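You operate a simulated robot arm through the tools that you are given. There is no shell and no other tool.

You run a simulated robot arm. Do the job below in one go: nothing can be reset, and whatever is moved stays where it is left.

JOB
Put the lot 25 pack in the carton marked packing and close it.
Fine: both flaps folded flat, the yellow slide bar over them; pinch and crush nothing.

It is judged by the outcome, as a careful person would: the job done as asked, and still so three seconds after it is handed in. It fails if anything else is knocked over, pushed out of place, dropped, spilled or broken.

ROBOT AND FRAMES
A 6-joint arm with a two-finger gripper, fixed in place. Base frame: the origin is on the floor under the middle of its stand, x ahead of it, y to its left, z up; the work surface is at about z = 820. Lengths are in mm, angles in degrees, forces in N, time in s.
It reaches about 1637 mm from its shoulder. Its first joint turns from -166.0 to 166.0 degrees. Payload 3.43 kg.
The TCP is the grasp point between the finger pads, 20 mm short of the fingertips. In the tool frame z runs along the fingers and y along their closing line. The gripper opens to 190 mm; its body begins 248 mm behind the TCP.
Orientation is that of the tool frame in the base frame, as a unit quaternion [w, x, y, z]. With the fingers straight down and closing along the base's y, the tool's x points along the base's -x, its y along +y and its z along -z.

CONTROLS
- The arm moves only by the tool apply_moves. Its argument "rows" is a list that holds one entry, the list of rows, each a list of 7 numbers: the gripper command, from -1 (shut) to 1 (fully open), values between in proportion, then the shift along the base's x, y, z in mm, then the turn, a rotation vector about the base's x, y, z in degrees. In form: [[[jaw, tx, ty, tz, wx, wy, wz], ...]]. A call has 1 to 20 rows; each row shifts and turns the commanded pose from where the row before left it. A row lasts 0.2 s, in which the tool goes at most 50 mm and 8.6 degrees; a call with a longer step from one row to the next is refused whole, and so is a gripper value outside its range. A pose out of reach is approached as far as the arm can. The call stops where the force on the tool passes 90 N (or 10 N more than at its start, if that is more) or the arm is blocked; 0.2 s more then pass. The fingers move at their own pace (about 45 mm/s each) and stop on an object; they squeeze with about 29 N. The grip force told is the motor's: it shows also when the fingers shut on nothing. Time passes only in rows, and 0.2 s behind the last, so rows that do not move let the fingers close. It gives the time, the measured TCP pose, the force on the tool (base axes), the opening and the grip force at its end, in the units of the frame above (readings bear some noise), with the torque about the TCP (base axes, N m) and any sound that the robot's microphone picked up.
- Cameras (640 x 400 px; columns grow to the right, rows downward): "scene" is fixed at [50.1, 499, 1439.7]; the picture's right is [-0.25, -0.97, 0.00], its down [-0.61, 0.16, -0.78] and it looks along [0.75, -0.19, -0.63] (base axes); focal length 282 px, centre (320, 200). "wrist" rides on the gripper at [70, -8, -288] in the tool frame; the picture's right is [0.12, 0.99, 0.00], its down [-0.96, 0.12, -0.25] and it looks along [-0.25, 0.03, 0.97] (tool axes); focal length 261 px, centre (320, 200).
- capture(camera): a new picture of that camera. No time passes.
- raise_lower(by): slides the trunk up (or, below 0, down) by that many mm; the arm rides with it, the base frame stays. It gives what a move gives, with no picture.
- measure_at(camera, pixels): for up to 12 pixels [column, row] of the newest picture of that camera ("zoom" is the newest enlarged one), the place [x, y, z] in the base frame of the surface seen there, good to about 2 mm. No time passes.
- enlarge(camera, box): a new picture of the part [left, top, right, bottom] of that camera's present view, enlarged. No time passes.
- finish_job(): hands the job in; it is judged then, once.

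Unless the task says otherwise, let go and move clear before handing in.

The tools are called after "Call:" as name(argument=value, ...) on one line, values as JSON. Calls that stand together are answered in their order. apply_moves: Moves the arm, as the interface text tells. Its arguments: {"type":"object","properties":{"rows":{"type":"array","items":{"type":"array","items":{"type":"array","items":{"type":"number"}}}}},"required":["rows"]} The other tools are called the same way: raise_lower (by) moves the trunk up or down; capture (camera) takes a picture; measure_at (camera, pixels) gives the place of the surface under pixels of a picture; enlarge (camera, box) takes an enlarged picture of a part of a camera's view; finish_job () hands the job in.

At the start:

```text
time: 0.0
eef_pos: [718.3, -46.7, 1192.0]
ee_rot: [-0.001, 0.0, 1.0, 0.001]
contact_force: [0.2, -0.8, 0.3]
moment: [-0.02, 0.06, -0.04]
grip_width: 190.1
grip_force: 0.1
trunk travel left (down, up): [-175.0, 65.0]
```

scene: 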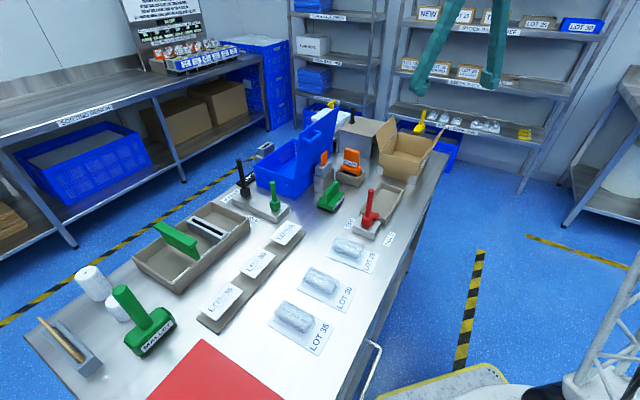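
wrist: 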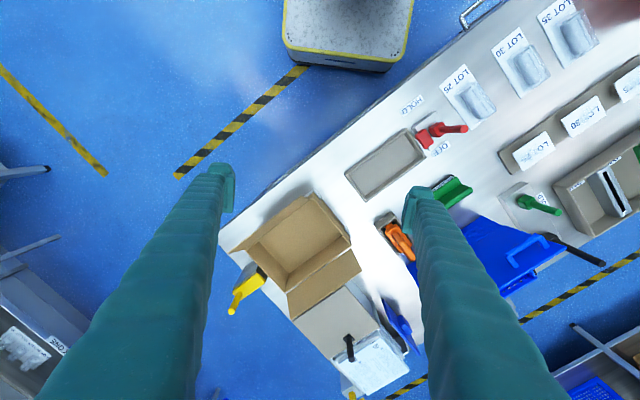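

I see a bench with a row of lot packs (scene around 348,247; 320,280; 293,318), an open carton near (405,155), and a yellow part near (430,118). I'll zoom in on these to read labels before doing anything.

Call:
enlarge(camera="scene", box=[300, 90, 460, 190])

Call:
enlarge(camera="scene", box=[220, 210, 400, 360])

Call:
enlarge(camera="wrist", box=[210, 180, 410, 400])

Call:
enlarge(camera="wrist", box=[340, 0, 640, 230])

```text
4.00 times, centred on (380, 140) of scene
```

zoom: 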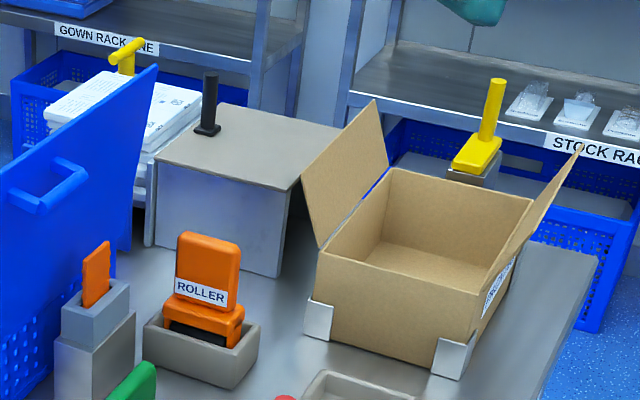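

```text
2.67 times, centred on (310, 285) of scene
```

zoom: 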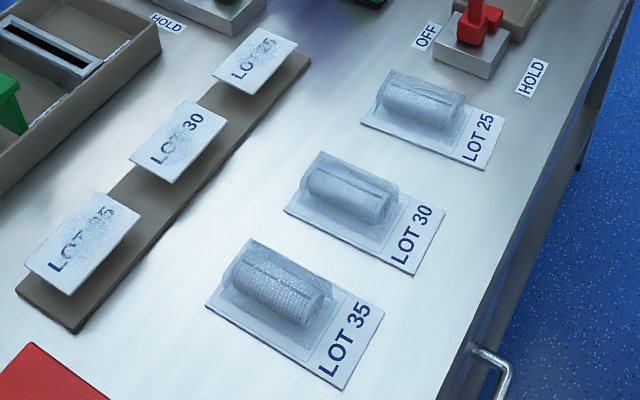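

```text
1.82 times, centred on (310, 290) of wrist
```

zoom: 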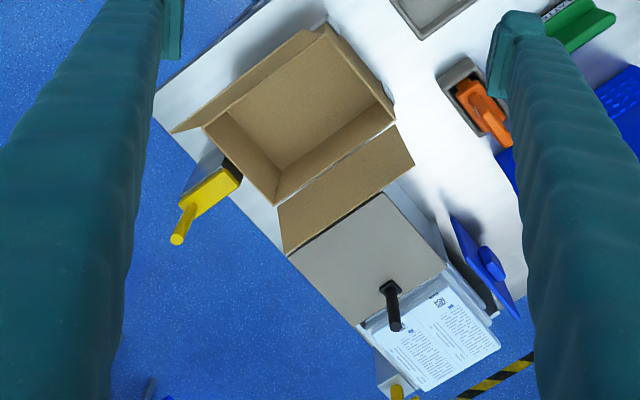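

```text
1.74 times, centred on (490, 115) of wrist
```

zoom: 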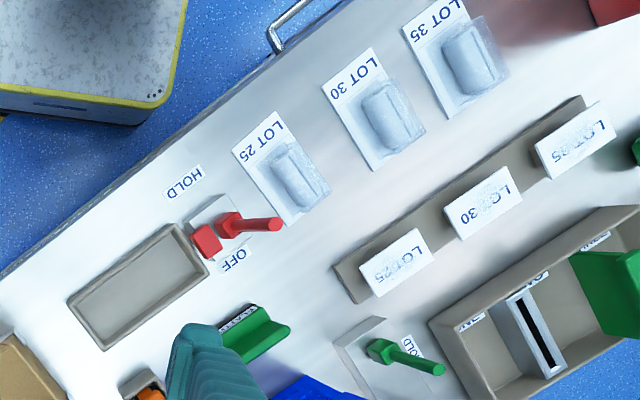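

The packs LOT 25/30/35 lie on the bench with cards, and the carton with two raised flaps has the yellow slide bar standing at its far side. I'll zoom in more on the carton, its marking, the bar, the red lever and the other switches.

Call:
enlarge(camera="scene", box=[370, 100, 450, 190])

Call:
enlarge(camera="scene", box=[300, 95, 380, 145])

Call:
enlarge(camera="scene", box=[320, 170, 420, 280])

Call:
enlarge(camera="scene", box=[210, 140, 330, 220])

Call:
enlarge(camera="scene", box=[120, 0, 240, 80])

Call:
enlarge(camera="wrist", box=[210, 170, 370, 320])

```text
4.44 times, centred on (410, 145) of scene
```

zoom: 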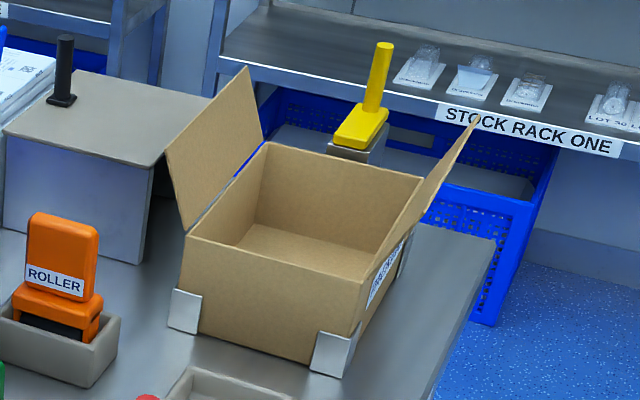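

```text
8.00 times, centred on (340, 120) of scene
```

zoom: 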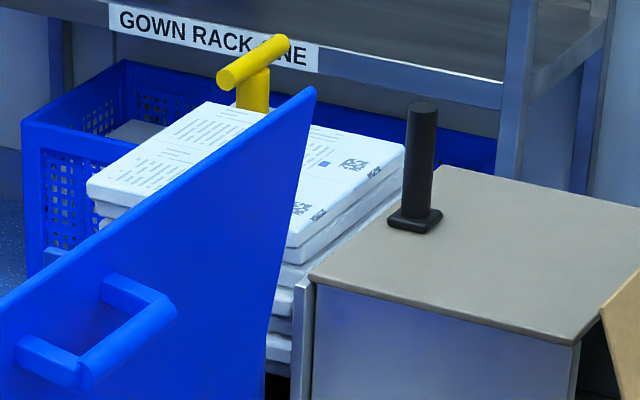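

```text
3.64 times, centred on (370, 225) of scene
```

zoom: 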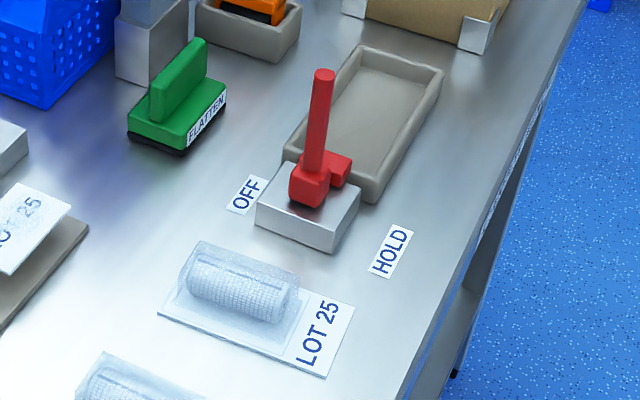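

```text
5.00 times, centred on (270, 180) of scene
```

zoom: 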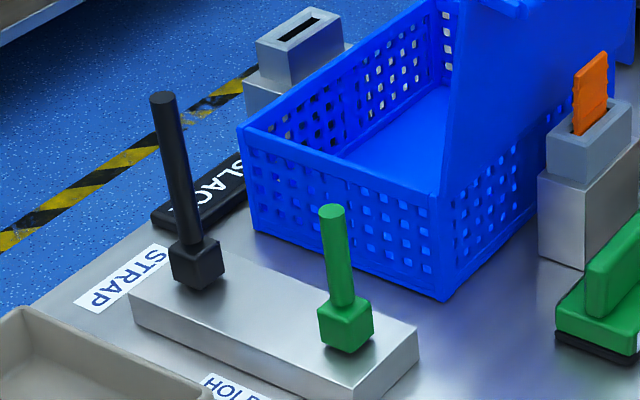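

```text
5.00 times, centred on (180, 40) of scene
```

zoom: 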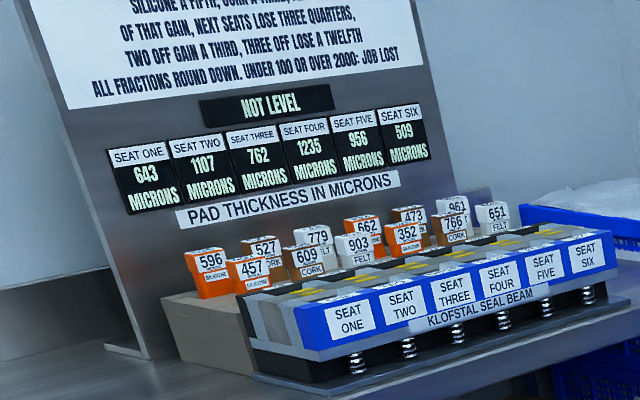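

```text
2.67 times, centred on (290, 245) of wrist
```

zoom: 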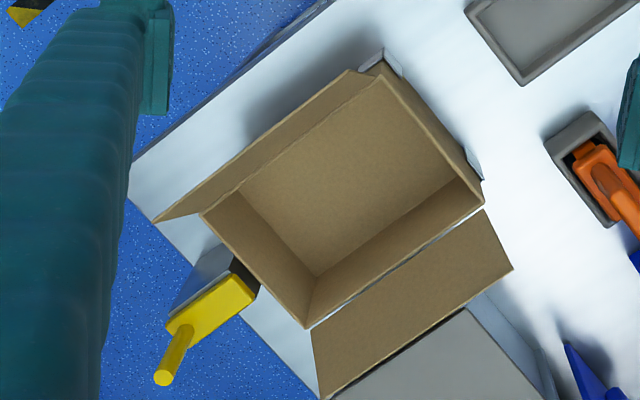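

The carton's label is on its right side, the left flap leans toward the black-knobbed box, the right flap leans out over the bench edge, and the yellow bar with a vertical handle sits on a bracket at the far side. Now I'll measure carton geometry in a fresh zoom.

Call:
enlarge(camera="scene", box=[370, 100, 450, 190])

Call:
measure_at(camera="zoom", pixels=[[190, 240], [362, 284], [268, 147], [418, 182], [248, 70], [172, 150], [186, 228], [370, 270], [475, 120], [300, 260], [340, 200], [270, 320]])

Call:
measure_at(camera="zoom", pixels=[[384, 46], [374, 105], [360, 120], [352, 140], [340, 150], [385, 118], [345, 158], [60, 40], [60, 98], [100, 100], [185, 305], [335, 352]])

```text
4.44 times, centred on (410, 145) of scene
```

zoom: 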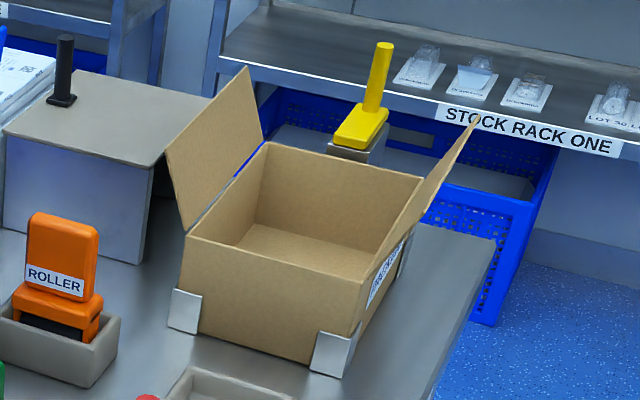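

```text
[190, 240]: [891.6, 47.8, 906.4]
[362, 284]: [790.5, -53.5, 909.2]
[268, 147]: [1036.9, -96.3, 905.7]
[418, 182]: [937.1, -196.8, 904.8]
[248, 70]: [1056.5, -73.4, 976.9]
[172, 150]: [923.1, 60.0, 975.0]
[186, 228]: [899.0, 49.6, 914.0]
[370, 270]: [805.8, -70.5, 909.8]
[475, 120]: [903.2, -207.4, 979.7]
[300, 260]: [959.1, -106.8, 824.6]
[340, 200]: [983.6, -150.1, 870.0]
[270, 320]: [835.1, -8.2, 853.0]
```

```text
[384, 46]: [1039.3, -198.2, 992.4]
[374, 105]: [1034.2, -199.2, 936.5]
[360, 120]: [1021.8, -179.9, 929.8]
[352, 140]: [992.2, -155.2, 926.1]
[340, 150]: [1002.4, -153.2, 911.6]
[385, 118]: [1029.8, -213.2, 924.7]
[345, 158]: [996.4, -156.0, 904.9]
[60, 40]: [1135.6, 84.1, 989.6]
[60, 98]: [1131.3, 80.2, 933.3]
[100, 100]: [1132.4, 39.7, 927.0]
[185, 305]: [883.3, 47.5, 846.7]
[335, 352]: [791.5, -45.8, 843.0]
```

The carton is rotated about 45°: near-left corner (891,48), near-right (790,-54), far-left (1037,-96), far-right (937,-197), top z≈907. Before choosing the pack, I'll check every thing labelled LOT 25, on the bench and on the shelves.

Call:
enlarge(camera="scene", box=[190, 215, 310, 335])

Call:
enlarge(camera="scene", box=[400, 0, 610, 140])

Call:
enlarge(camera="scene", box=[325, 225, 395, 275])

Call:
enlarge(camera="scene", box=[110, 0, 230, 60])

Call:
enlarge(camera="scene", box=[20, 190, 260, 380])

```text
3.33 times, centred on (250, 275) of scene
```

zoom: 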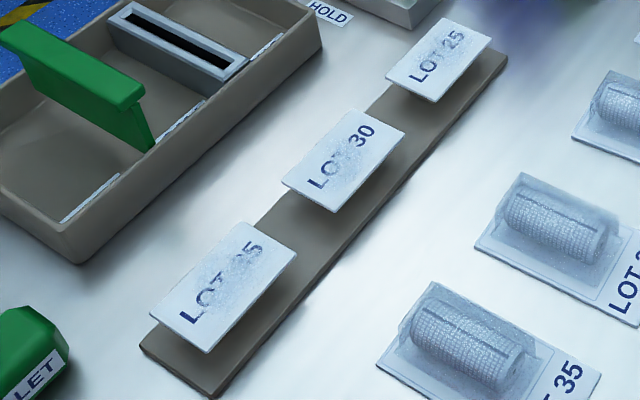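

```text
2.86 times, centred on (505, 70) of scene
```

zoom: 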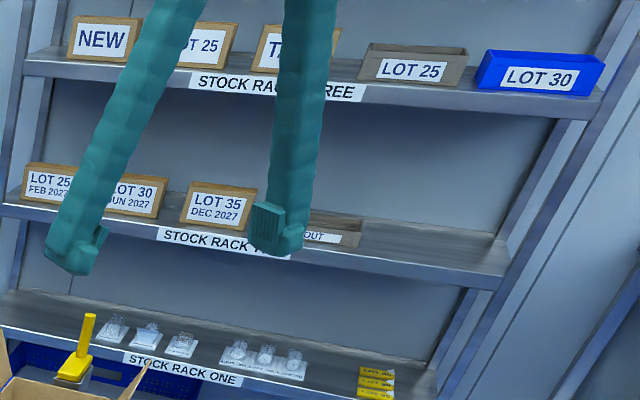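

```text
8.00 times, centred on (360, 250) of scene
```

zoom: 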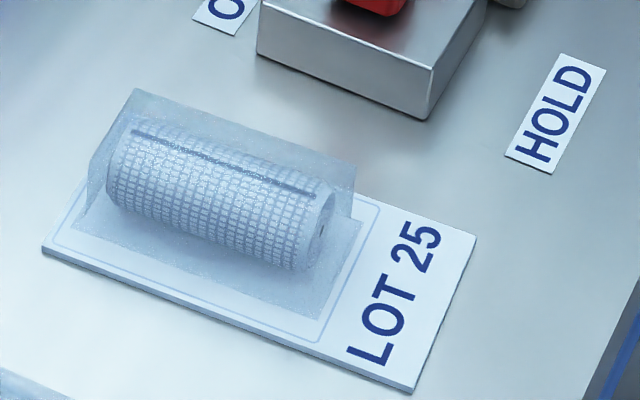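

```text
5.33 times, centred on (170, 30) of scene
```

zoom: 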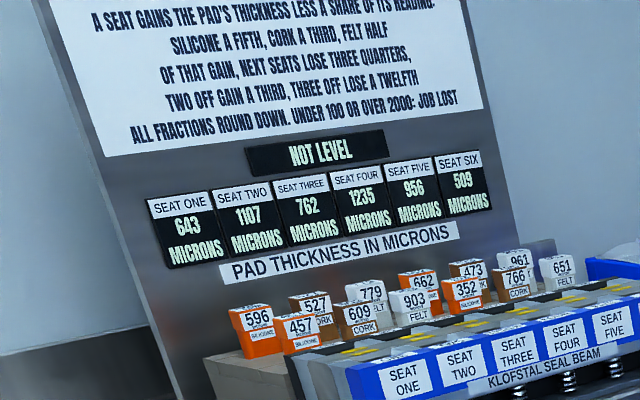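

```text
2.11 times, centred on (140, 285) of scene
```

zoom: 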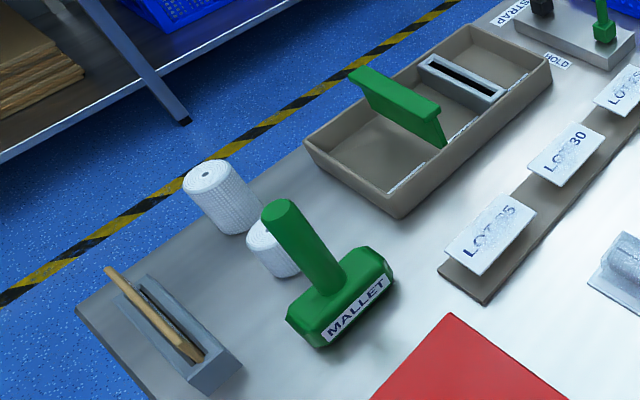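

The only LOT 25 pack on the bench is the blister card with the roll at scene (350,247); the white plates on the brown strip are worn cards, not packs. I'll measure the pack.

Call:
enlarge(camera="scene", box=[325, 225, 395, 275])

Call:
measure_at(camera="zoom", pixels=[[45, 250], [410, 388], [470, 240], [90, 200], [135, 92], [350, 165], [240, 170], [200, 210], [110, 170], [320, 220], [350, 215], [300, 280]])

Call:
measure_at(camera="wrist", pixels=[[464, 66], [440, 80], [470, 128], [496, 112], [468, 92], [484, 108], [490, 100], [472, 108]])

```text
8.00 times, centred on (360, 250) of scene
```

zoom: 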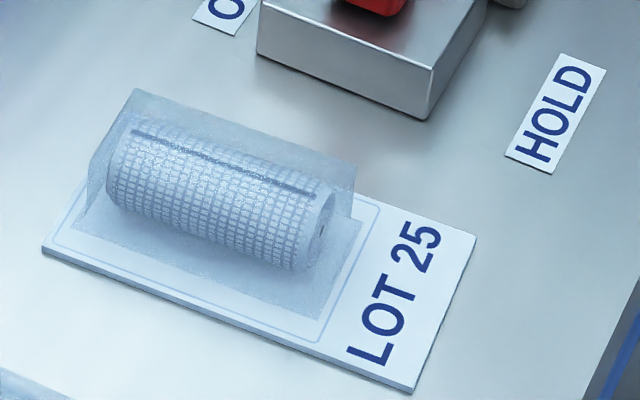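

```text
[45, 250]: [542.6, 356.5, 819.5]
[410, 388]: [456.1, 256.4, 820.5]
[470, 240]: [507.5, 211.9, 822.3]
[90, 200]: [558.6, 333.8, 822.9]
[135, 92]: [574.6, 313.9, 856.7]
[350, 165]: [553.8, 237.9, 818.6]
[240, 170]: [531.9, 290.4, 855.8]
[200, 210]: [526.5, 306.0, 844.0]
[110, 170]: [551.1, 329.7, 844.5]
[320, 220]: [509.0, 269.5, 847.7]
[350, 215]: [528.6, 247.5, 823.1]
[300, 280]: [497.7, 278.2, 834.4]
```

```text
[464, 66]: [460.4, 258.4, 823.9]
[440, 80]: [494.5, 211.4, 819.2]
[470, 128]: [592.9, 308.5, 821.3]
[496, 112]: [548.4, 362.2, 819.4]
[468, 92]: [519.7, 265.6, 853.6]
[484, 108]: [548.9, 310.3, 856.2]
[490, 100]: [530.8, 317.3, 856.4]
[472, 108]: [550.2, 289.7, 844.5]
```

The card's corners give a pack 134 × 68 mm centred near (526,284.5), long axis about 49° from x, dome top z≈857 offset toward the far-left end. I'll measure heights of nearby obstacles (blue lid, red lever, black-knob box) before moving.

Call:
measure_at(camera="scene", pixels=[[338, 108], [325, 118], [371, 191], [368, 215], [322, 152], [352, 152], [333, 183], [244, 162], [325, 105], [350, 118], [385, 122], [349, 130]])

Call:
enlarge(camera="wrist", box=[410, 30, 530, 150])

Call:
measure_at(camera="wrist", pixels=[[285, 290], [320, 280], [350, 300], [375, 325], [300, 325], [355, 255], [338, 246], [360, 275], [245, 275], [265, 265], [255, 290], [300, 240]])

```text
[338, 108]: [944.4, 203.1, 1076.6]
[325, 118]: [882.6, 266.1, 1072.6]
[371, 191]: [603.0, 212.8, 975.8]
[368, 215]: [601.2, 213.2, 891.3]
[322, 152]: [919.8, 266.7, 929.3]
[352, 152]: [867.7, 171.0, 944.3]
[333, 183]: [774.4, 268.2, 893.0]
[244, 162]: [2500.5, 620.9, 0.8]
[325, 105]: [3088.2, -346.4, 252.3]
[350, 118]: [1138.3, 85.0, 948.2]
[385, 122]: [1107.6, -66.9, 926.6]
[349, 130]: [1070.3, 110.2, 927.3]
```

```text
3.33 times, centred on (470, 90) of wrist
```

zoom: 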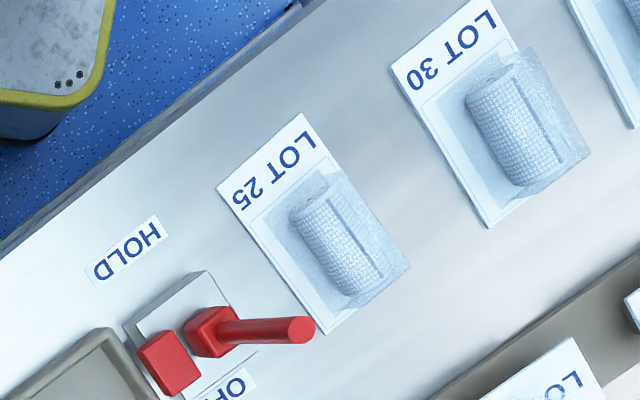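

```text
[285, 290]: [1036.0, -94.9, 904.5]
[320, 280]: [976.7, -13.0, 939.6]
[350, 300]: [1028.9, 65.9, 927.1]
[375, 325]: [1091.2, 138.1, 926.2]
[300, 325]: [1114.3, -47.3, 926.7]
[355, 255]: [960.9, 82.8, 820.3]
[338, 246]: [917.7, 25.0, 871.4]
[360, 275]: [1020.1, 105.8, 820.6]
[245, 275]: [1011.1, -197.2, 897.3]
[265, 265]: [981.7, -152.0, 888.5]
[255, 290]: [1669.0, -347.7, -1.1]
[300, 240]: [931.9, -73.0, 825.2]
```

Obstacles: the red lever top is at (603,213,976), close to the pack, so I'll come down with the jaws only partly open (~80 mm). I'll move above the pack at z≈1100 turned 49° and look again.

Call:
apply_moves(rows=[[[-0.16, -18.2, 34.3, -9.2, 0, 0, 4.9], [-0.16, -18.2, 34.3, -9.2, 0, 0, 4.9], [-0.16, -18.2, 34.3, -9.2, 0, 0, 4.9], [-0.16, -18.2, 34.3, -9.2, 0, 0, 4.9], [-0.16, -18.2, 34.3, -9.2, 0, 0, 4.9], [-0.16, -18.2, 34.3, -9.2, 0, 0, 4.9], [-0.16, -18.2, 34.3, -9.2, 0, 0, 4.9], [-0.16, -18.2, 34.3, -9.2, 0, 0, 4.9], [-0.16, -18.2, 34.3, -9.2, 0, 0, 4.9], [-0.16, -18.2, 34.3, -9.2, 0, 0, 4.9], [-0.16, 0, 0, 0, 0, 0, 0]]])

Call:
capture(camera="wrist")

Call:
capture(camera="scene")

```text
time: 2.4
eef_pos: [536.5, 298.2, 1097.9]
ee_rot: [0.0, -0.415, 0.91, 0.0]
contact_force: [0.3, 0.2, 0.2]
moment: [0.06, 0.01, 0.01]
grip_width: 79.7
grip_force: 0.1
trunk travel left (down, up): [-175.0, 65.0]
```

```text
taken
```

wrist: 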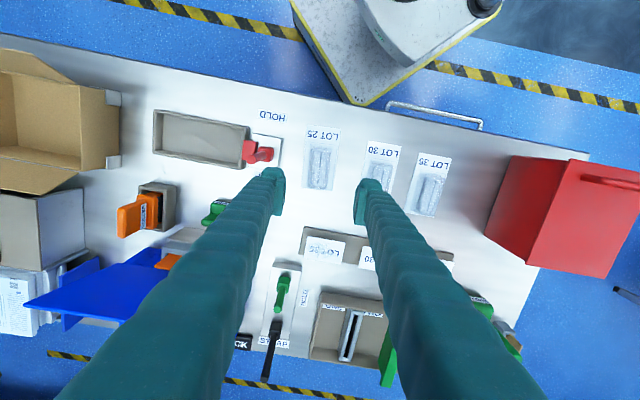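

```text
taken
```

scene: 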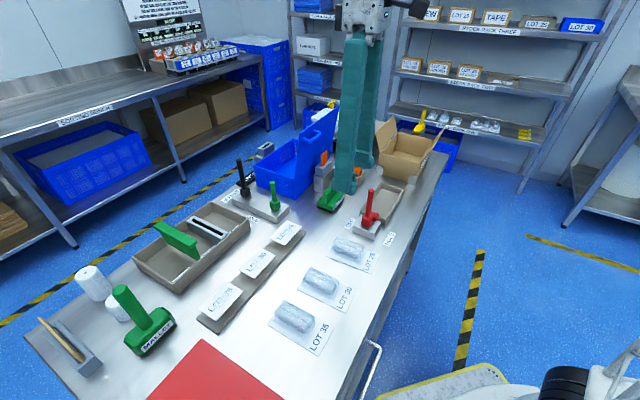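

The tool is over the pack at z≈1098, turned 49°, with 80 mm opening; the pack appears at wrist (321,163). I'll enlarge and measure the dome edges.

Call:
enlarge(camera="wrist", box=[290, 115, 354, 195])

Call:
measure_at(camera="wrist", pixels=[[306, 128], [337, 128], [303, 190], [336, 190], [312, 150], [328, 150], [311, 186], [328, 186], [320, 150], [320, 186], [265, 155], [270, 180]])

```text
5.00 times, centred on (322, 155) of wrist
```

zoom: 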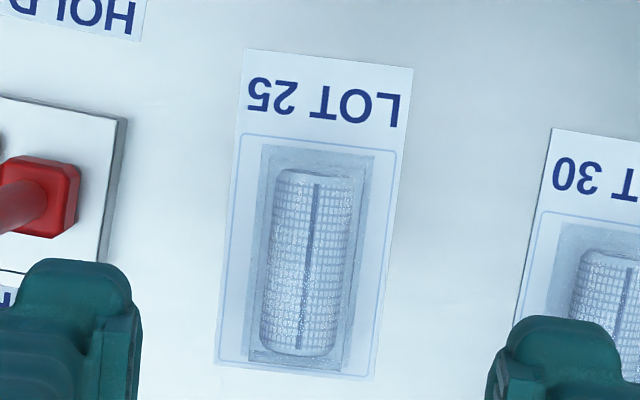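

```text
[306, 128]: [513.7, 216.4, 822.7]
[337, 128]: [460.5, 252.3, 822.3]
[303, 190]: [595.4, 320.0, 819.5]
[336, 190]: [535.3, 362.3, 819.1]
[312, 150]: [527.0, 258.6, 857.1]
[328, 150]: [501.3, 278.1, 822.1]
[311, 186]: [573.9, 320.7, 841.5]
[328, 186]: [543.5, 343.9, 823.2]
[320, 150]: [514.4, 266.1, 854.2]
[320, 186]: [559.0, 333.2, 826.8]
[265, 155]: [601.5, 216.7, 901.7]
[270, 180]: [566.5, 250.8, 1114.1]
```

The dome occupies zoom region (262,146)–(348,372). I'll measure corners in this zoom to get accurate orientation and dome width.

Call:
measure_at(camera="zoom", pixels=[[249, 56], [408, 72], [372, 374], [219, 360], [264, 148], [372, 158], [345, 368], [250, 356], [310, 180], [300, 345], [285, 260], [345, 260]])

Call:
measure_at(camera="zoom", pixels=[[258, 250], [262, 250], [266, 250], [270, 250], [350, 250], [354, 250], [358, 250], [362, 250], [366, 250], [300, 160], [300, 355], [315, 250]])

```text
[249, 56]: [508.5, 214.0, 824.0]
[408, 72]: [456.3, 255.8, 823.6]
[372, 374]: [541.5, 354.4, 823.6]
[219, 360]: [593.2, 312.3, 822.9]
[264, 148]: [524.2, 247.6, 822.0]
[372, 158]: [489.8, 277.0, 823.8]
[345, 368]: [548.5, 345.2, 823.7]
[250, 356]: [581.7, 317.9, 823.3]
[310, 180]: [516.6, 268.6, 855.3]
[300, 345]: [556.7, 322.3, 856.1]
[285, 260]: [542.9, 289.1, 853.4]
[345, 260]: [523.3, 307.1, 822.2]
```

```text
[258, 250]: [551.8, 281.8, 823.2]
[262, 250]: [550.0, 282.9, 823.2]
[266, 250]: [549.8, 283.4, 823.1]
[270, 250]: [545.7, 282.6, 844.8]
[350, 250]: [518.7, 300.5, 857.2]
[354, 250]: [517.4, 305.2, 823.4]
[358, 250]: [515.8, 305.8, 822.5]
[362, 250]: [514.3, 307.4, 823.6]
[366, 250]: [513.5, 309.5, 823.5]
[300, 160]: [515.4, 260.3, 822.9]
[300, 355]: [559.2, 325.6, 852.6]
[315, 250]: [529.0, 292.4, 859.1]
```

Card corners give centre (524.9,284.1), angle 49.2°, and the dome centre at about (536,297), 44 mm wide at the base with top z≈857; the tool is already aligned. I'll descend to TCP z≈846, fingertips just above the card.

Call:
apply_moves(rows=[[[-0.16, -0.4, -1.0, -40, 0, 0, 0.15], [-0.16, 0, 0, -45, 0, 0, 0], [-0.16, 0, 0, -45, 0, 0, 0], [-0.16, 0, 0, -40, 0, 0, 0], [-0.16, 0, 0, -35, 0, 0, 0], [-0.16, 0, 0, -20, 0, 0, 0], [-0.16, 0, 0, -12, 0, 0, 0], [-0.16, 0, 0, -7, 0, 0, 0], [-0.16, 0, 0, -6, 0, 0, 0], [-0.16, 0, 0, 0, 0, 0, 0]]])

Call:
capture(camera="wrist")

Call:
enlarge(camera="scene", box=[310, 170, 410, 280])

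```text
time: 4.6
eef_pos: [537.1, 295.7, 849.6]
ee_rot: [0.0, -0.417, 0.909, -0.001]
contact_force: [-0.9, -0.6, 0.1]
moment: [0.0, 0.0, 0.0]
grip_width: 79.6
grip_force: 0.0
trunk travel left (down, up): [-175.0, 65.0]
```

```text
taken
```

wrist: 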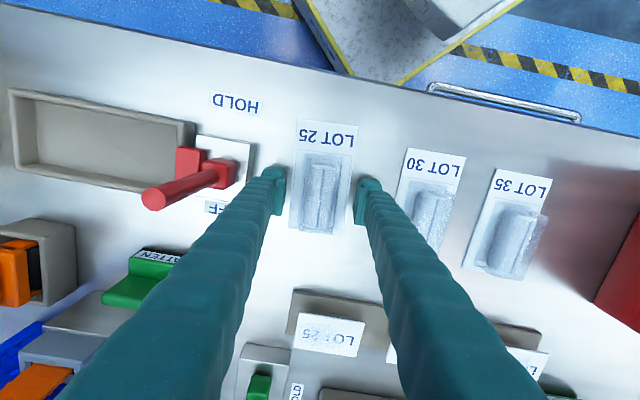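

```text
3.64 times, centred on (360, 225) of scene
```

zoom: 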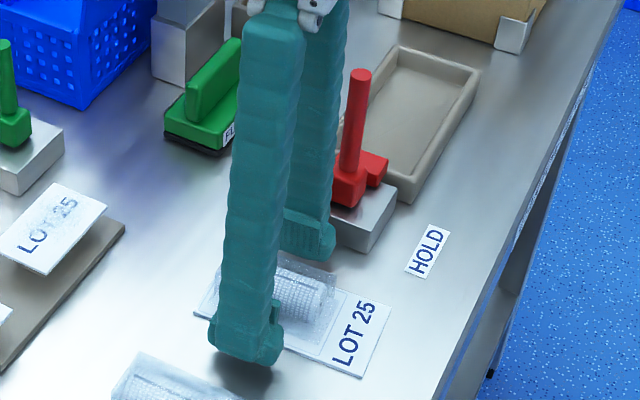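

The fingers straddle the dome (wrist 275–370, 195) with clear space to the red lever. I'll close in gentle steps, commanding about 40 mm first to see the contact width and force.

Call:
apply_moves(rows=[[[-0.45, 0, 0, -2, 0, 0, 0], [-0.54, 0, 0, 0, 0, 0, 0], [-0.58, 0, 0, 0, 0, 0, 0], [-0.58, 0, 0, 0, 0, 0, 0], [-0.58, 0, 0, 0, 0, 0, 0]]])

Call:
enlarge(camera="wrist", box=[240, 110, 400, 250])

```text
time: 5.8
eef_pos: [536.1, 297.8, 847.9]
ee_rot: [0.0, -0.416, 0.909, 0.0]
contact_force: [0.1, 0.3, -0.1]
moment: [0.03, -0.01, -0.01]
grip_width: 40.0
grip_force: 0.2
trunk travel left (down, up): [-175.0, 65.0]
```

```text
2.86 times, centred on (320, 180) of wrist
```

zoom: 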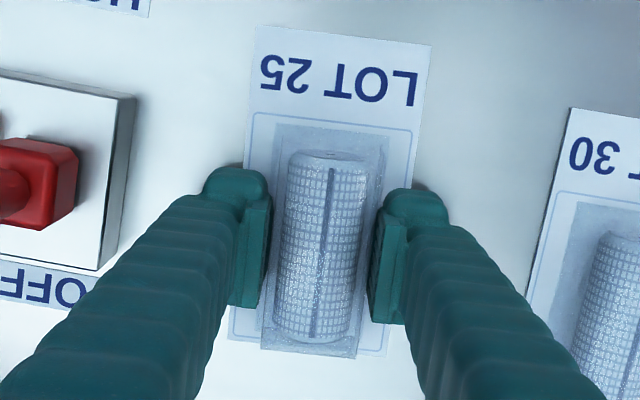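

No contact yet at 40 mm. I'll continue closing gradually to 36 mm.

Call:
apply_moves(rows=[[[-0.6, 0, 0, 0, 0, 0, 0], [-0.62, 0, 0, 0, 0, 0, 0], [-0.62, 0, 0, 0, 0, 0, 0], [-0.62, 0, 0, 0, 0, 0, 0]]])

```text
time: 6.8
eef_pos: [537.2, 296.6, 847.3]
ee_rot: [0.0, -0.416, 0.909, 0.001]
contact_force: [-0.7, -1.2, 0.3]
moment: [0.01, 0.0, 0.01]
grip_width: 38.0
grip_force: 28.9
trunk travel left (down, up): [-175.0, 65.0]
```

The fingers stopped on the dome at 38.0 mm with the standard 29 N. I'll lift slowly and check that the pack comes along.

Call:
apply_moves(rows=[[[-0.65, 0, 0, 0, 0, 0, 0], [-0.65, 0, 0, 3, 0, 0, 0], [-0.65, 0, 0, 8, 0, 0, 0], [-0.65, 0, 0, 15, 0, 0, 0], [-0.65, 0, 0, 20, 0, 0, 0], [-0.65, 0, 0, 0, 0, 0, 0]]])

Call:
enlarge(camera="scene", box=[310, 170, 410, 280])

Call:
enlarge(camera="wrist", box=[240, 110, 400, 250])

```text
time: 8.2
eef_pos: [537.3, 296.5, 894.5]
ee_rot: [0.0, -0.417, 0.909, 0.0]
contact_force: [0.3, -0.5, 0.2]
moment: [0.02, 0.02, 0.03]
grip_width: 38.2
grip_force: 29.0
trunk travel left (down, up): [-175.0, 65.0]
```

```text
3.64 times, centred on (360, 225) of scene
```

zoom: 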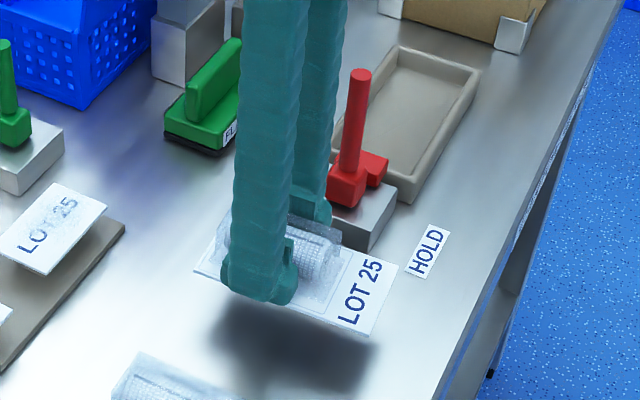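

```text
2.86 times, centred on (320, 180) of wrist
```

zoom: 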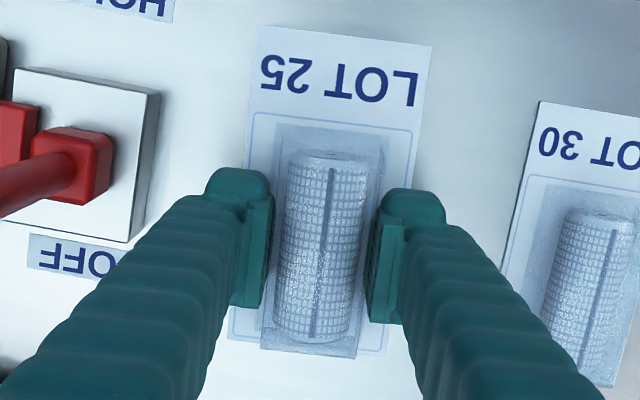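

The pack hangs level and firm at 38 mm. I'll raise it to z≈1114, then carry it over the carton while turning −94° so its long side lines up with the carton's long side.

Call:
apply_moves(rows=[[[-0.65, 0, 0, 40, 0, 0, 0], [-0.65, 0, 0, 45, 0, 0, 0], [-0.65, 0, 0, 45, 0, 0, 0], [-0.65, 0, 0, 45, 0, 0, 0], [-0.65, 0, 0, 45, 0, 0, 0], [-0.65, 27.8, -27.4, 0, 0, 0, -6.73], [-0.65, 27.8, -27.4, 0, 0, 0, -6.73], [-0.65, 27.8, -27.4, 0, 0, 0, -6.73], [-0.65, 27.8, -27.4, 0, 0, 0, -6.73], [-0.65, 27.8, -27.4, 0, 0, 0, -6.73], [-0.65, 27.8, -27.4, 0, 0, 0, -6.73], [-0.65, 27.8, -27.4, 0, 0, 0, -6.73], [-0.65, 27.8, -27.4, 0, 0, 0, -6.73], [-0.65, 27.8, -27.4, 0, 0, 0, -6.73], [-0.65, 27.8, -27.4, 0, 0, 0, -6.73], [-0.65, 27.8, -27.4, 0, 0, 0, -6.73], [-0.65, 27.8, -27.4, 0, 0, 0, -6.73], [-0.65, 27.8, -27.4, 0, 0, 0, -6.73], [-0.65, 27.8, -27.4, 0, 0, 0, -6.73], [-0.65, 0, 0, 0, 0, 0, 0]]])

Call:
capture(camera="wrist")

Call:
capture(camera="scene")

```text
time: 12.4
eef_pos: [927.8, -88.3, 1112.2]
ee_rot: [-0.001, 0.383, 0.924, 0.0]
contact_force: [0.1, 0.7, -0.1]
moment: [0.03, 0.09, -0.05]
grip_width: 38.3
grip_force: 28.9
trunk travel left (down, up): [-175.0, 65.0]
```

```text
taken
```

wrist: 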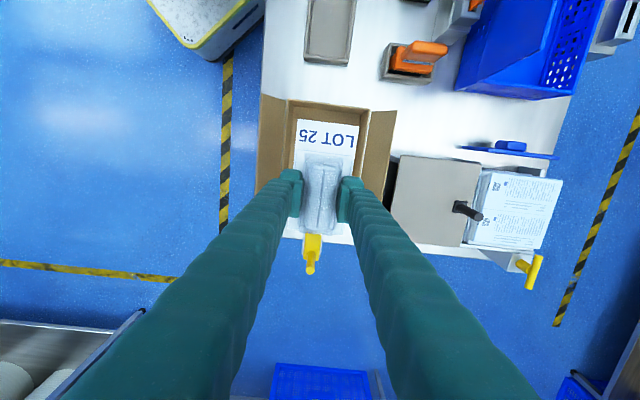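

```text
taken
```

scene: 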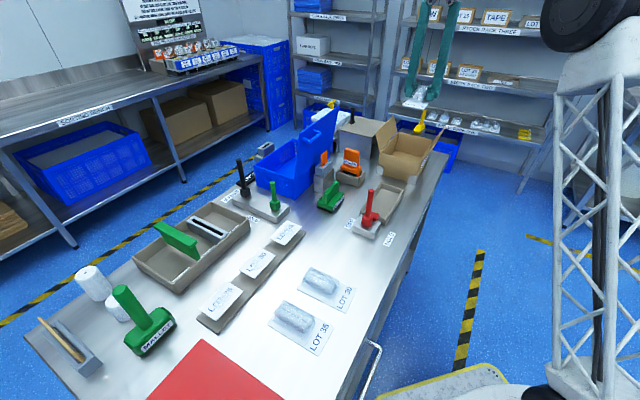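

The pack is held over the carton and aligned with it (wrist 322,190). I'll zoom to verify the carton edges, flaps and the yellow bar from above before lowering.

Call:
enlarge(camera="wrist", box=[240, 80, 420, 290])

Call:
measure_at(camera="zoom", pixels=[[117, 45], [305, 60], [90, 35], [95, 220], [360, 70], [345, 215], [290, 230], [300, 120], [122, 110], [170, 280], [165, 340], [185, 310]])

```text
1.90 times, centred on (330, 185) of wrist
```

zoom: 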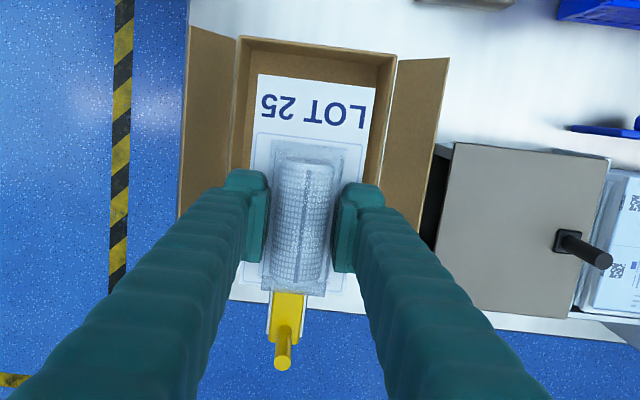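

```text
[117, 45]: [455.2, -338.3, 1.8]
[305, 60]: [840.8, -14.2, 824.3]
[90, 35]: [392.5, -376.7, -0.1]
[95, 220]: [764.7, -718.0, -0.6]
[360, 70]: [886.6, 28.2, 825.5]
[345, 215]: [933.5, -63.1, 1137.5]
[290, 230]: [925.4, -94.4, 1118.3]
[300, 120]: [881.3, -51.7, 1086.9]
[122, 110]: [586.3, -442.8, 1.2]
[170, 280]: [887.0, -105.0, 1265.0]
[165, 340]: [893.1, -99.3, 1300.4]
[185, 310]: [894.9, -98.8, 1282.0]
```

I picked several pixels outside the carton; re-measuring with the right zoom pixels for rims (240,40)/(395,60), flaps (190,30)/(446,62) and the bar (285,300).

Call:
measure_at(camera="zoom", pixels=[[240, 40], [394, 58], [382, 165], [232, 165], [193, 30], [182, 205], [446, 62], [432, 235], [272, 298], [300, 300], [285, 318], [283, 362]])

Call:
measure_at(camera="zoom", pixels=[[455, 147], [440, 240], [600, 160], [565, 310], [550, 240], [600, 260], [270, 320], [300, 325], [277, 340], [210, 120], [415, 130], [320, 330]])

```text
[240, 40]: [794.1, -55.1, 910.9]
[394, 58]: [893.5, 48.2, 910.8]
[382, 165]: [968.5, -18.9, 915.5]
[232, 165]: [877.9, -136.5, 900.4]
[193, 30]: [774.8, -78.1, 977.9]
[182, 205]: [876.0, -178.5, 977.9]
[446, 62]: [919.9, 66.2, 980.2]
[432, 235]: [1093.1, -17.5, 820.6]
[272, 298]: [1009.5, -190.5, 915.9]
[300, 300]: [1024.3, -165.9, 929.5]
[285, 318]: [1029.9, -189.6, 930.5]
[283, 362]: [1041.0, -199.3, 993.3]
```

```text
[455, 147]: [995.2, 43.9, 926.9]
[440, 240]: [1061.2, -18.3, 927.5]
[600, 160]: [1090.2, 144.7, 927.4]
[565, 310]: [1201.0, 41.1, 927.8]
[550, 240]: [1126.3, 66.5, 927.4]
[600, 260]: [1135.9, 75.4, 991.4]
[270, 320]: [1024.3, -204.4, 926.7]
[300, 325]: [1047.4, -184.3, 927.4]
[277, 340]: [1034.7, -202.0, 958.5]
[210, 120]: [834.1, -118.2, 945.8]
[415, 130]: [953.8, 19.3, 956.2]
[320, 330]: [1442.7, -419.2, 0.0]
```

Carton centre is about (914,−74.6), the flaps lean out ±31 mm at their tips, and the grey box is 38 mm clear of the left flap tip. The pack is centred over the opening, so I'll lower it to just above the carton floor.

Call:
apply_moves(rows=[[[-0.65, -0.5, 0.5, -44, 0, 0, 0], [-0.65, 0, 0, -44, 0, 0, 0], [-0.65, 0, 0, -44, 0, 0, 0], [-0.65, 0, 0, -44, 0, 0, 0], [-0.65, 0, 0, -40, 0, 0, 0], [-0.65, 0, 0, -20, 0, 0, 0], [-0.65, 0, 0, -10, 0, 0, 0], [-0.65, 0, 0, -6, 0, 0, 0], [-0.65, 0, 0, -3, 0, 0, 0], [-0.65, 0, 0, 0, 0, 0, 0]]])

Call:
capture(camera="wrist")

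Call:
enlarge(camera="scene", box=[340, 80, 460, 190])

```text
time: 14.6
eef_pos: [924.2, -86.1, 858.3]
ee_rot: [0.0, 0.382, 0.924, 0.0]
contact_force: [-0.3, 0.4, 0.0]
moment: [0.01, 0.01, -0.01]
grip_width: 38.0
grip_force: 29.6
trunk travel left (down, up): [-175.0, 65.0]
```

```text
taken
```

wrist: 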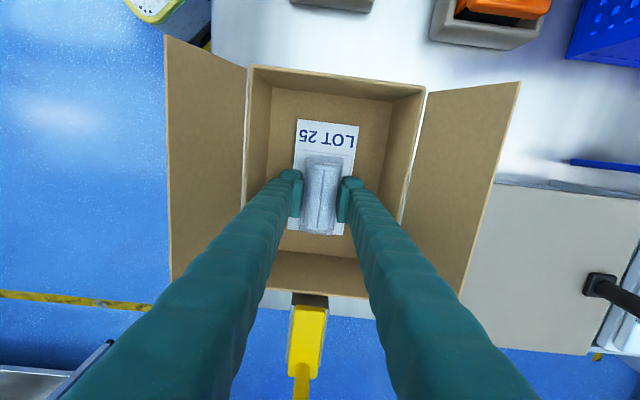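

```text
3.64 times, centred on (400, 135) of scene
```

zoom: 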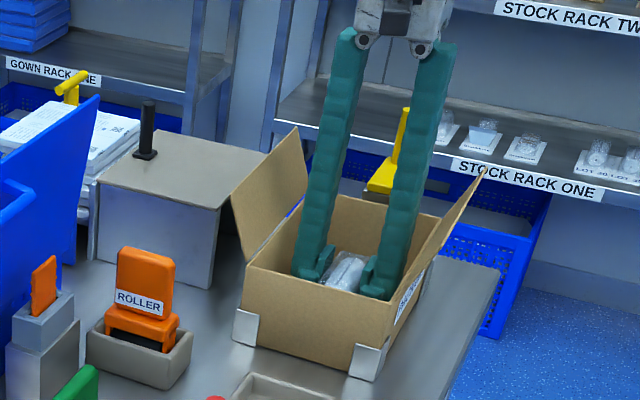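

The pack is inside, about 5 mm above the floor, with clear walls all round. I'll lower the last few mm in small steps and watch the force.

Call:
apply_moves(rows=[[[-0.65, 0, 0, -2, 0, 0, 0], [-0.65, 0, 0, -1.5, 0, 0, 0], [-0.65, 0, 0, 0, 0, 0, 0]]])

```text
time: 15.4
eef_pos: [926.0, -86.6, 855.1]
ee_rot: [0.001, 0.383, 0.924, 0.001]
contact_force: [0.0, 0.1, 0.2]
moment: [0.02, 0.03, -0.02]
grip_width: 38.4
grip_force: 29.4
trunk travel left (down, up): [-175.0, 65.0]
```

Call:
apply_moves(rows=[[[-0.65, 0, 0, -1.5, 0, 0, 0], [-0.65, 0, 0, 0, 0, 0, 0]]])

Call:
enlarge(camera="wrist", box=[240, 60, 430, 300])

Call:
measure_at(camera="wrist", pixels=[[310, 100], [310, 145], [275, 150], [325, 243], [285, 240], [372, 150]])

```text
time: 16.0
eef_pos: [925.7, -85.8, 854.4]
ee_rot: [0.0, 0.383, 0.924, 0.0]
contact_force: [0.3, 0.3, 0.1]
moment: [-0.02, -0.01, 0.01]
grip_width: 38.0
grip_force: 28.9
trunk travel left (down, up): [-175.0, 65.0]
```

```text
1.67 times, centred on (335, 180) of wrist
```

zoom: 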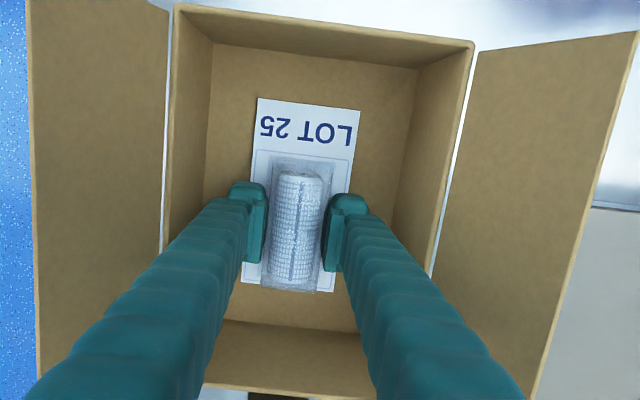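

```text
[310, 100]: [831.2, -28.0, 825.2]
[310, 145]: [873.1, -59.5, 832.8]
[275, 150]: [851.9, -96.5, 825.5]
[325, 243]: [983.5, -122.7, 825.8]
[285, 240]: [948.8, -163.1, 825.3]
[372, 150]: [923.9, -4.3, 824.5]
```

The card's top reads z≈832 and the floor 825, so there's still a couple of mm left. I'll lower 1 mm at a time until there's contact.

Call:
apply_moves(rows=[[[-0.65, 0, 0, -1, 0, 0, 0], [-0.65, 0, 0, -1, 0, 0, 0], [-0.65, 0, 0, 0, 0, 0, 0]]])

```text
time: 16.8
eef_pos: [925.2, -85.3, 852.5]
ee_rot: [0.0, 0.383, 0.924, 0.0]
contact_force: [1.7, 0.7, 5.1]
moment: [0.14, 0.1, -0.03]
grip_width: 38.2
grip_force: 29.1
trunk travel left (down, up): [-175.0, 65.0]
```

There is a light 5 N contact with the floor. I'll open to about 58 mm (inside the walls) and check the pack is free before rising.

Call:
apply_moves(rows=[[[-0.55, 0, 0, 0, 0, 0, 0], [-0.5, 0, 0, 0, 0, 0, 0], [-0.42, 0, 0, 0, 0, 0, 0], [-0.39, 0, 0, 0, 0, 0, 0], [-0.39, 0, 0, 0, 0, 0, 0]]])

Call:
enlarge(camera="wrist", box=[240, 60, 430, 300])

```text
time: 18.0
eef_pos: [923.4, -85.8, 852.1]
ee_rot: [0.0, 0.383, 0.924, 0.0]
contact_force: [0.3, -0.9, 0.1]
moment: [-0.01, 0.01, -0.02]
grip_width: 58.0
grip_force: 0.2
trunk travel left (down, up): [-175.0, 65.0]
```

```text
1.67 times, centred on (335, 180) of wrist
```

zoom: 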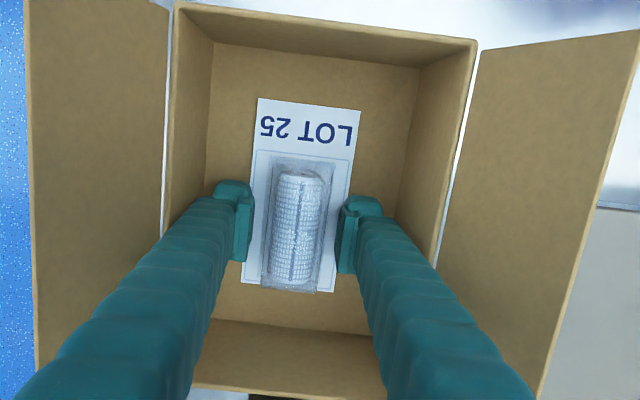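

The pack is free and flat in the carton (fingers at 58 mm, no force). I'll rise straight up to clear everything and close the jaws, then look.

Call:
apply_moves(rows=[[[-0.39, 0, 0, 15, 0, 0, 0], [-0.39, 0, 0, 30, 0, 0, 0], [-0.39, 0, 0, 45, 0, 0, 0], [-0.39, 0, 0, 45, 0, 0, 0], [-0.39, 0, 0, 45, 0, 0, 0], [-1, 0, 0, 45, 0, 0, 0], [-1, 0, 0, 0, 0, 0, 0], [-1, 0, 0, 0, 0, 0, 0]]])

Call:
enlarge(camera="scene", box=[340, 80, 460, 190])

Call:
capture(camera="wrist")

```text
time: 19.8
eef_pos: [928.2, -86.9, 1077.6]
ee_rot: [0.0, 0.382, 0.924, 0.0]
contact_force: [0.3, -0.3, -0.2]
moment: [-0.02, 0.0, -0.01]
grip_width: 0.1
grip_force: 12.1
trunk travel left (down, up): [-175.0, 65.0]
```

```text
3.64 times, centred on (400, 135) of scene
```

zoom: 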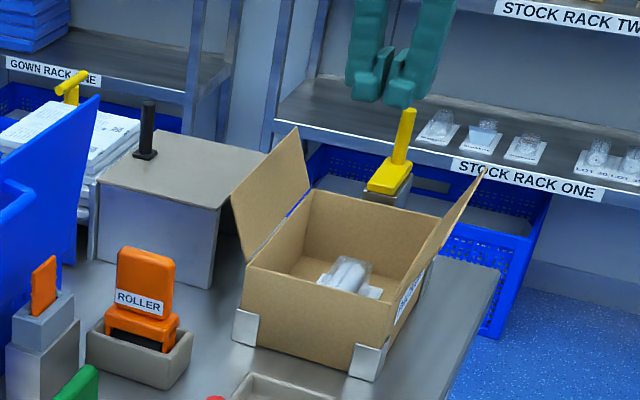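

```text
taken
```

wrist: 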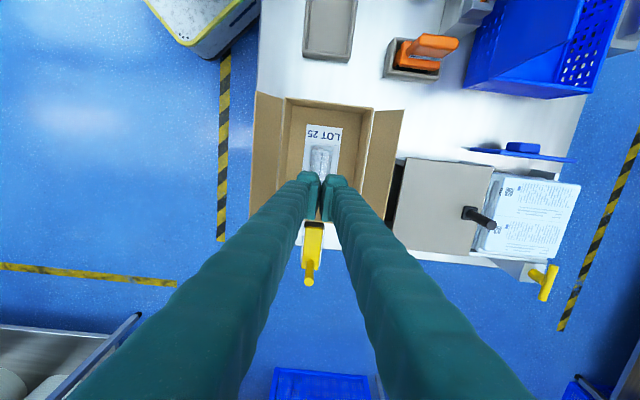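

The jaws are shut and the pack sits flat in the carton. I'll measure the closed finger bundle's outer extents so I know my clearance when folding the flaps.

Call:
enlarge(camera="wrist", box=[280, 150, 370, 230])

Call:
measure_at(camera="wrist", pixels=[[301, 178], [349, 182], [308, 174], [342, 178], [315, 175], [332, 178], [300, 190], [353, 192], [290, 200], [360, 205], [315, 200], [330, 200]])

```text
5.00 times, centred on (325, 190) of wrist
```

zoom: 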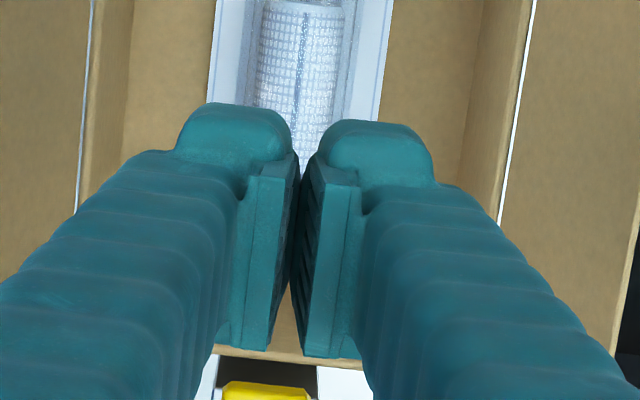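

```text
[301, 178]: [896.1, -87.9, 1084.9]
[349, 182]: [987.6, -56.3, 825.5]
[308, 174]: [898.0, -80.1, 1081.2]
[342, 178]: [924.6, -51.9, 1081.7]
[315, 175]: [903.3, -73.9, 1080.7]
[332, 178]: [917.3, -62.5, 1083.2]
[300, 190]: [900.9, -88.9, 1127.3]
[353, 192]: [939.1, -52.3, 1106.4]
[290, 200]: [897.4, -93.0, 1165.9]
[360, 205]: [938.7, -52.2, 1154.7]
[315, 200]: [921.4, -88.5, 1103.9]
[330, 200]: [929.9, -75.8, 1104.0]
```

The closed fingertips span about ±25 mm across v. I'll come down outside the left flap (over the edge of the grey box, tips at z≈945, 18 mm above its top) ready to push it inward.

Call:
apply_moves(rows=[[[-1, 23, 29.6, 0, 0, 0, 0], [-1, 23, 29.6, 0, 0, 0, 0], [-1, 23, 29.6, 0, 0, 0, 0], [-1, 23, 29.6, 0, 0, 0, 0], [-1, 0, 0, -40, 0, 0, 0], [-1, 0, 0, -40, 0, 0, 0], [-1, 0, 0, -32, 0, 0, 0], [-1, 0, 0, 0, 0, 0, 0]]])

Call:
capture(camera="wrist")

Call:
enlarge(camera="scene", box=[320, 60, 460, 190])

```text
time: 21.6
eef_pos: [1017.8, 32.5, 963.8]
ee_rot: [0.001, 0.383, 0.924, 0.0]
contact_force: [0.3, 1.0, 0.5]
moment: [-0.01, 0.02, 0.0]
grip_width: 0.0
grip_force: 28.9
trunk travel left (down, up): [-175.0, 65.0]
```

```text
taken
```

wrist: 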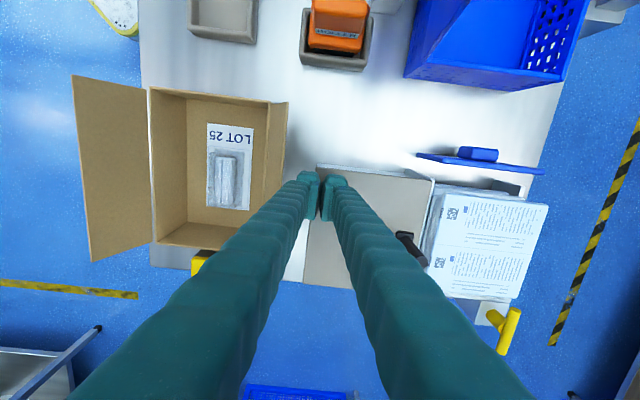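

```text
3.08 times, centred on (390, 125) of scene
```

zoom: 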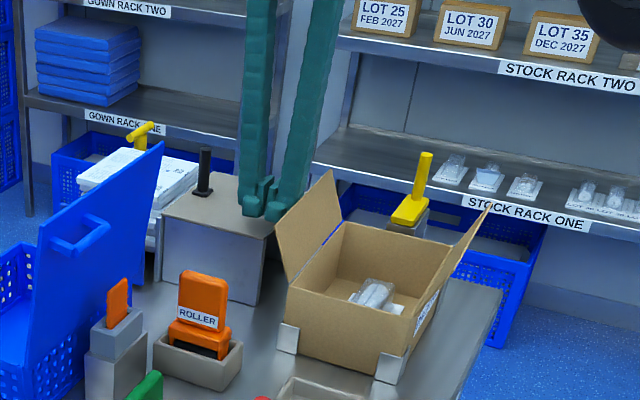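

The fingers are outside the left flap and above the grey box. I'll push in −v by about 55 mm in small rows to bring the flap to vertical and watch the force.

Call:
apply_moves(rows=[[[-1, -9.9, -9.9, 0, 0, 0, 0], [-1, -9.9, -9.9, 0, 0, 0, 0], [-1, -9.9, -9.9, 0, 0, 0, 0], [-1, -9.9, -9.9, 0, 0, 0, 0], [-1, 0, 0, 0, 0, 0, 0]]])

Call:
enlarge(camera="scene", box=[320, 60, 460, 190])

Call:
capture(camera="wrist")

```text
time: 22.8
eef_pos: [977.1, -9.2, 963.3]
ee_rot: [0.0, 0.383, 0.924, 0.0]
contact_force: [0.0, -0.4, 0.4]
moment: [0.02, 0.01, 0.01]
grip_width: 0.0
grip_force: 29.3
trunk travel left (down, up): [-175.0, 65.0]
```

```text
3.08 times, centred on (390, 125) of scene
```

zoom: 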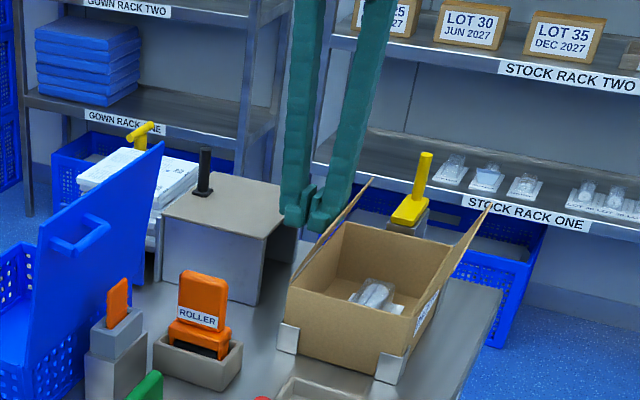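

```text
taken
```

wrist: 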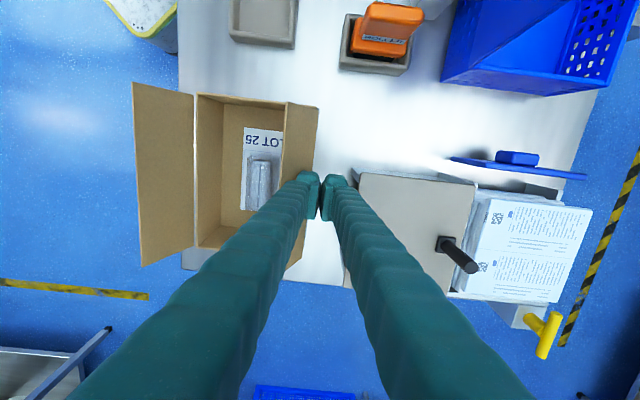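

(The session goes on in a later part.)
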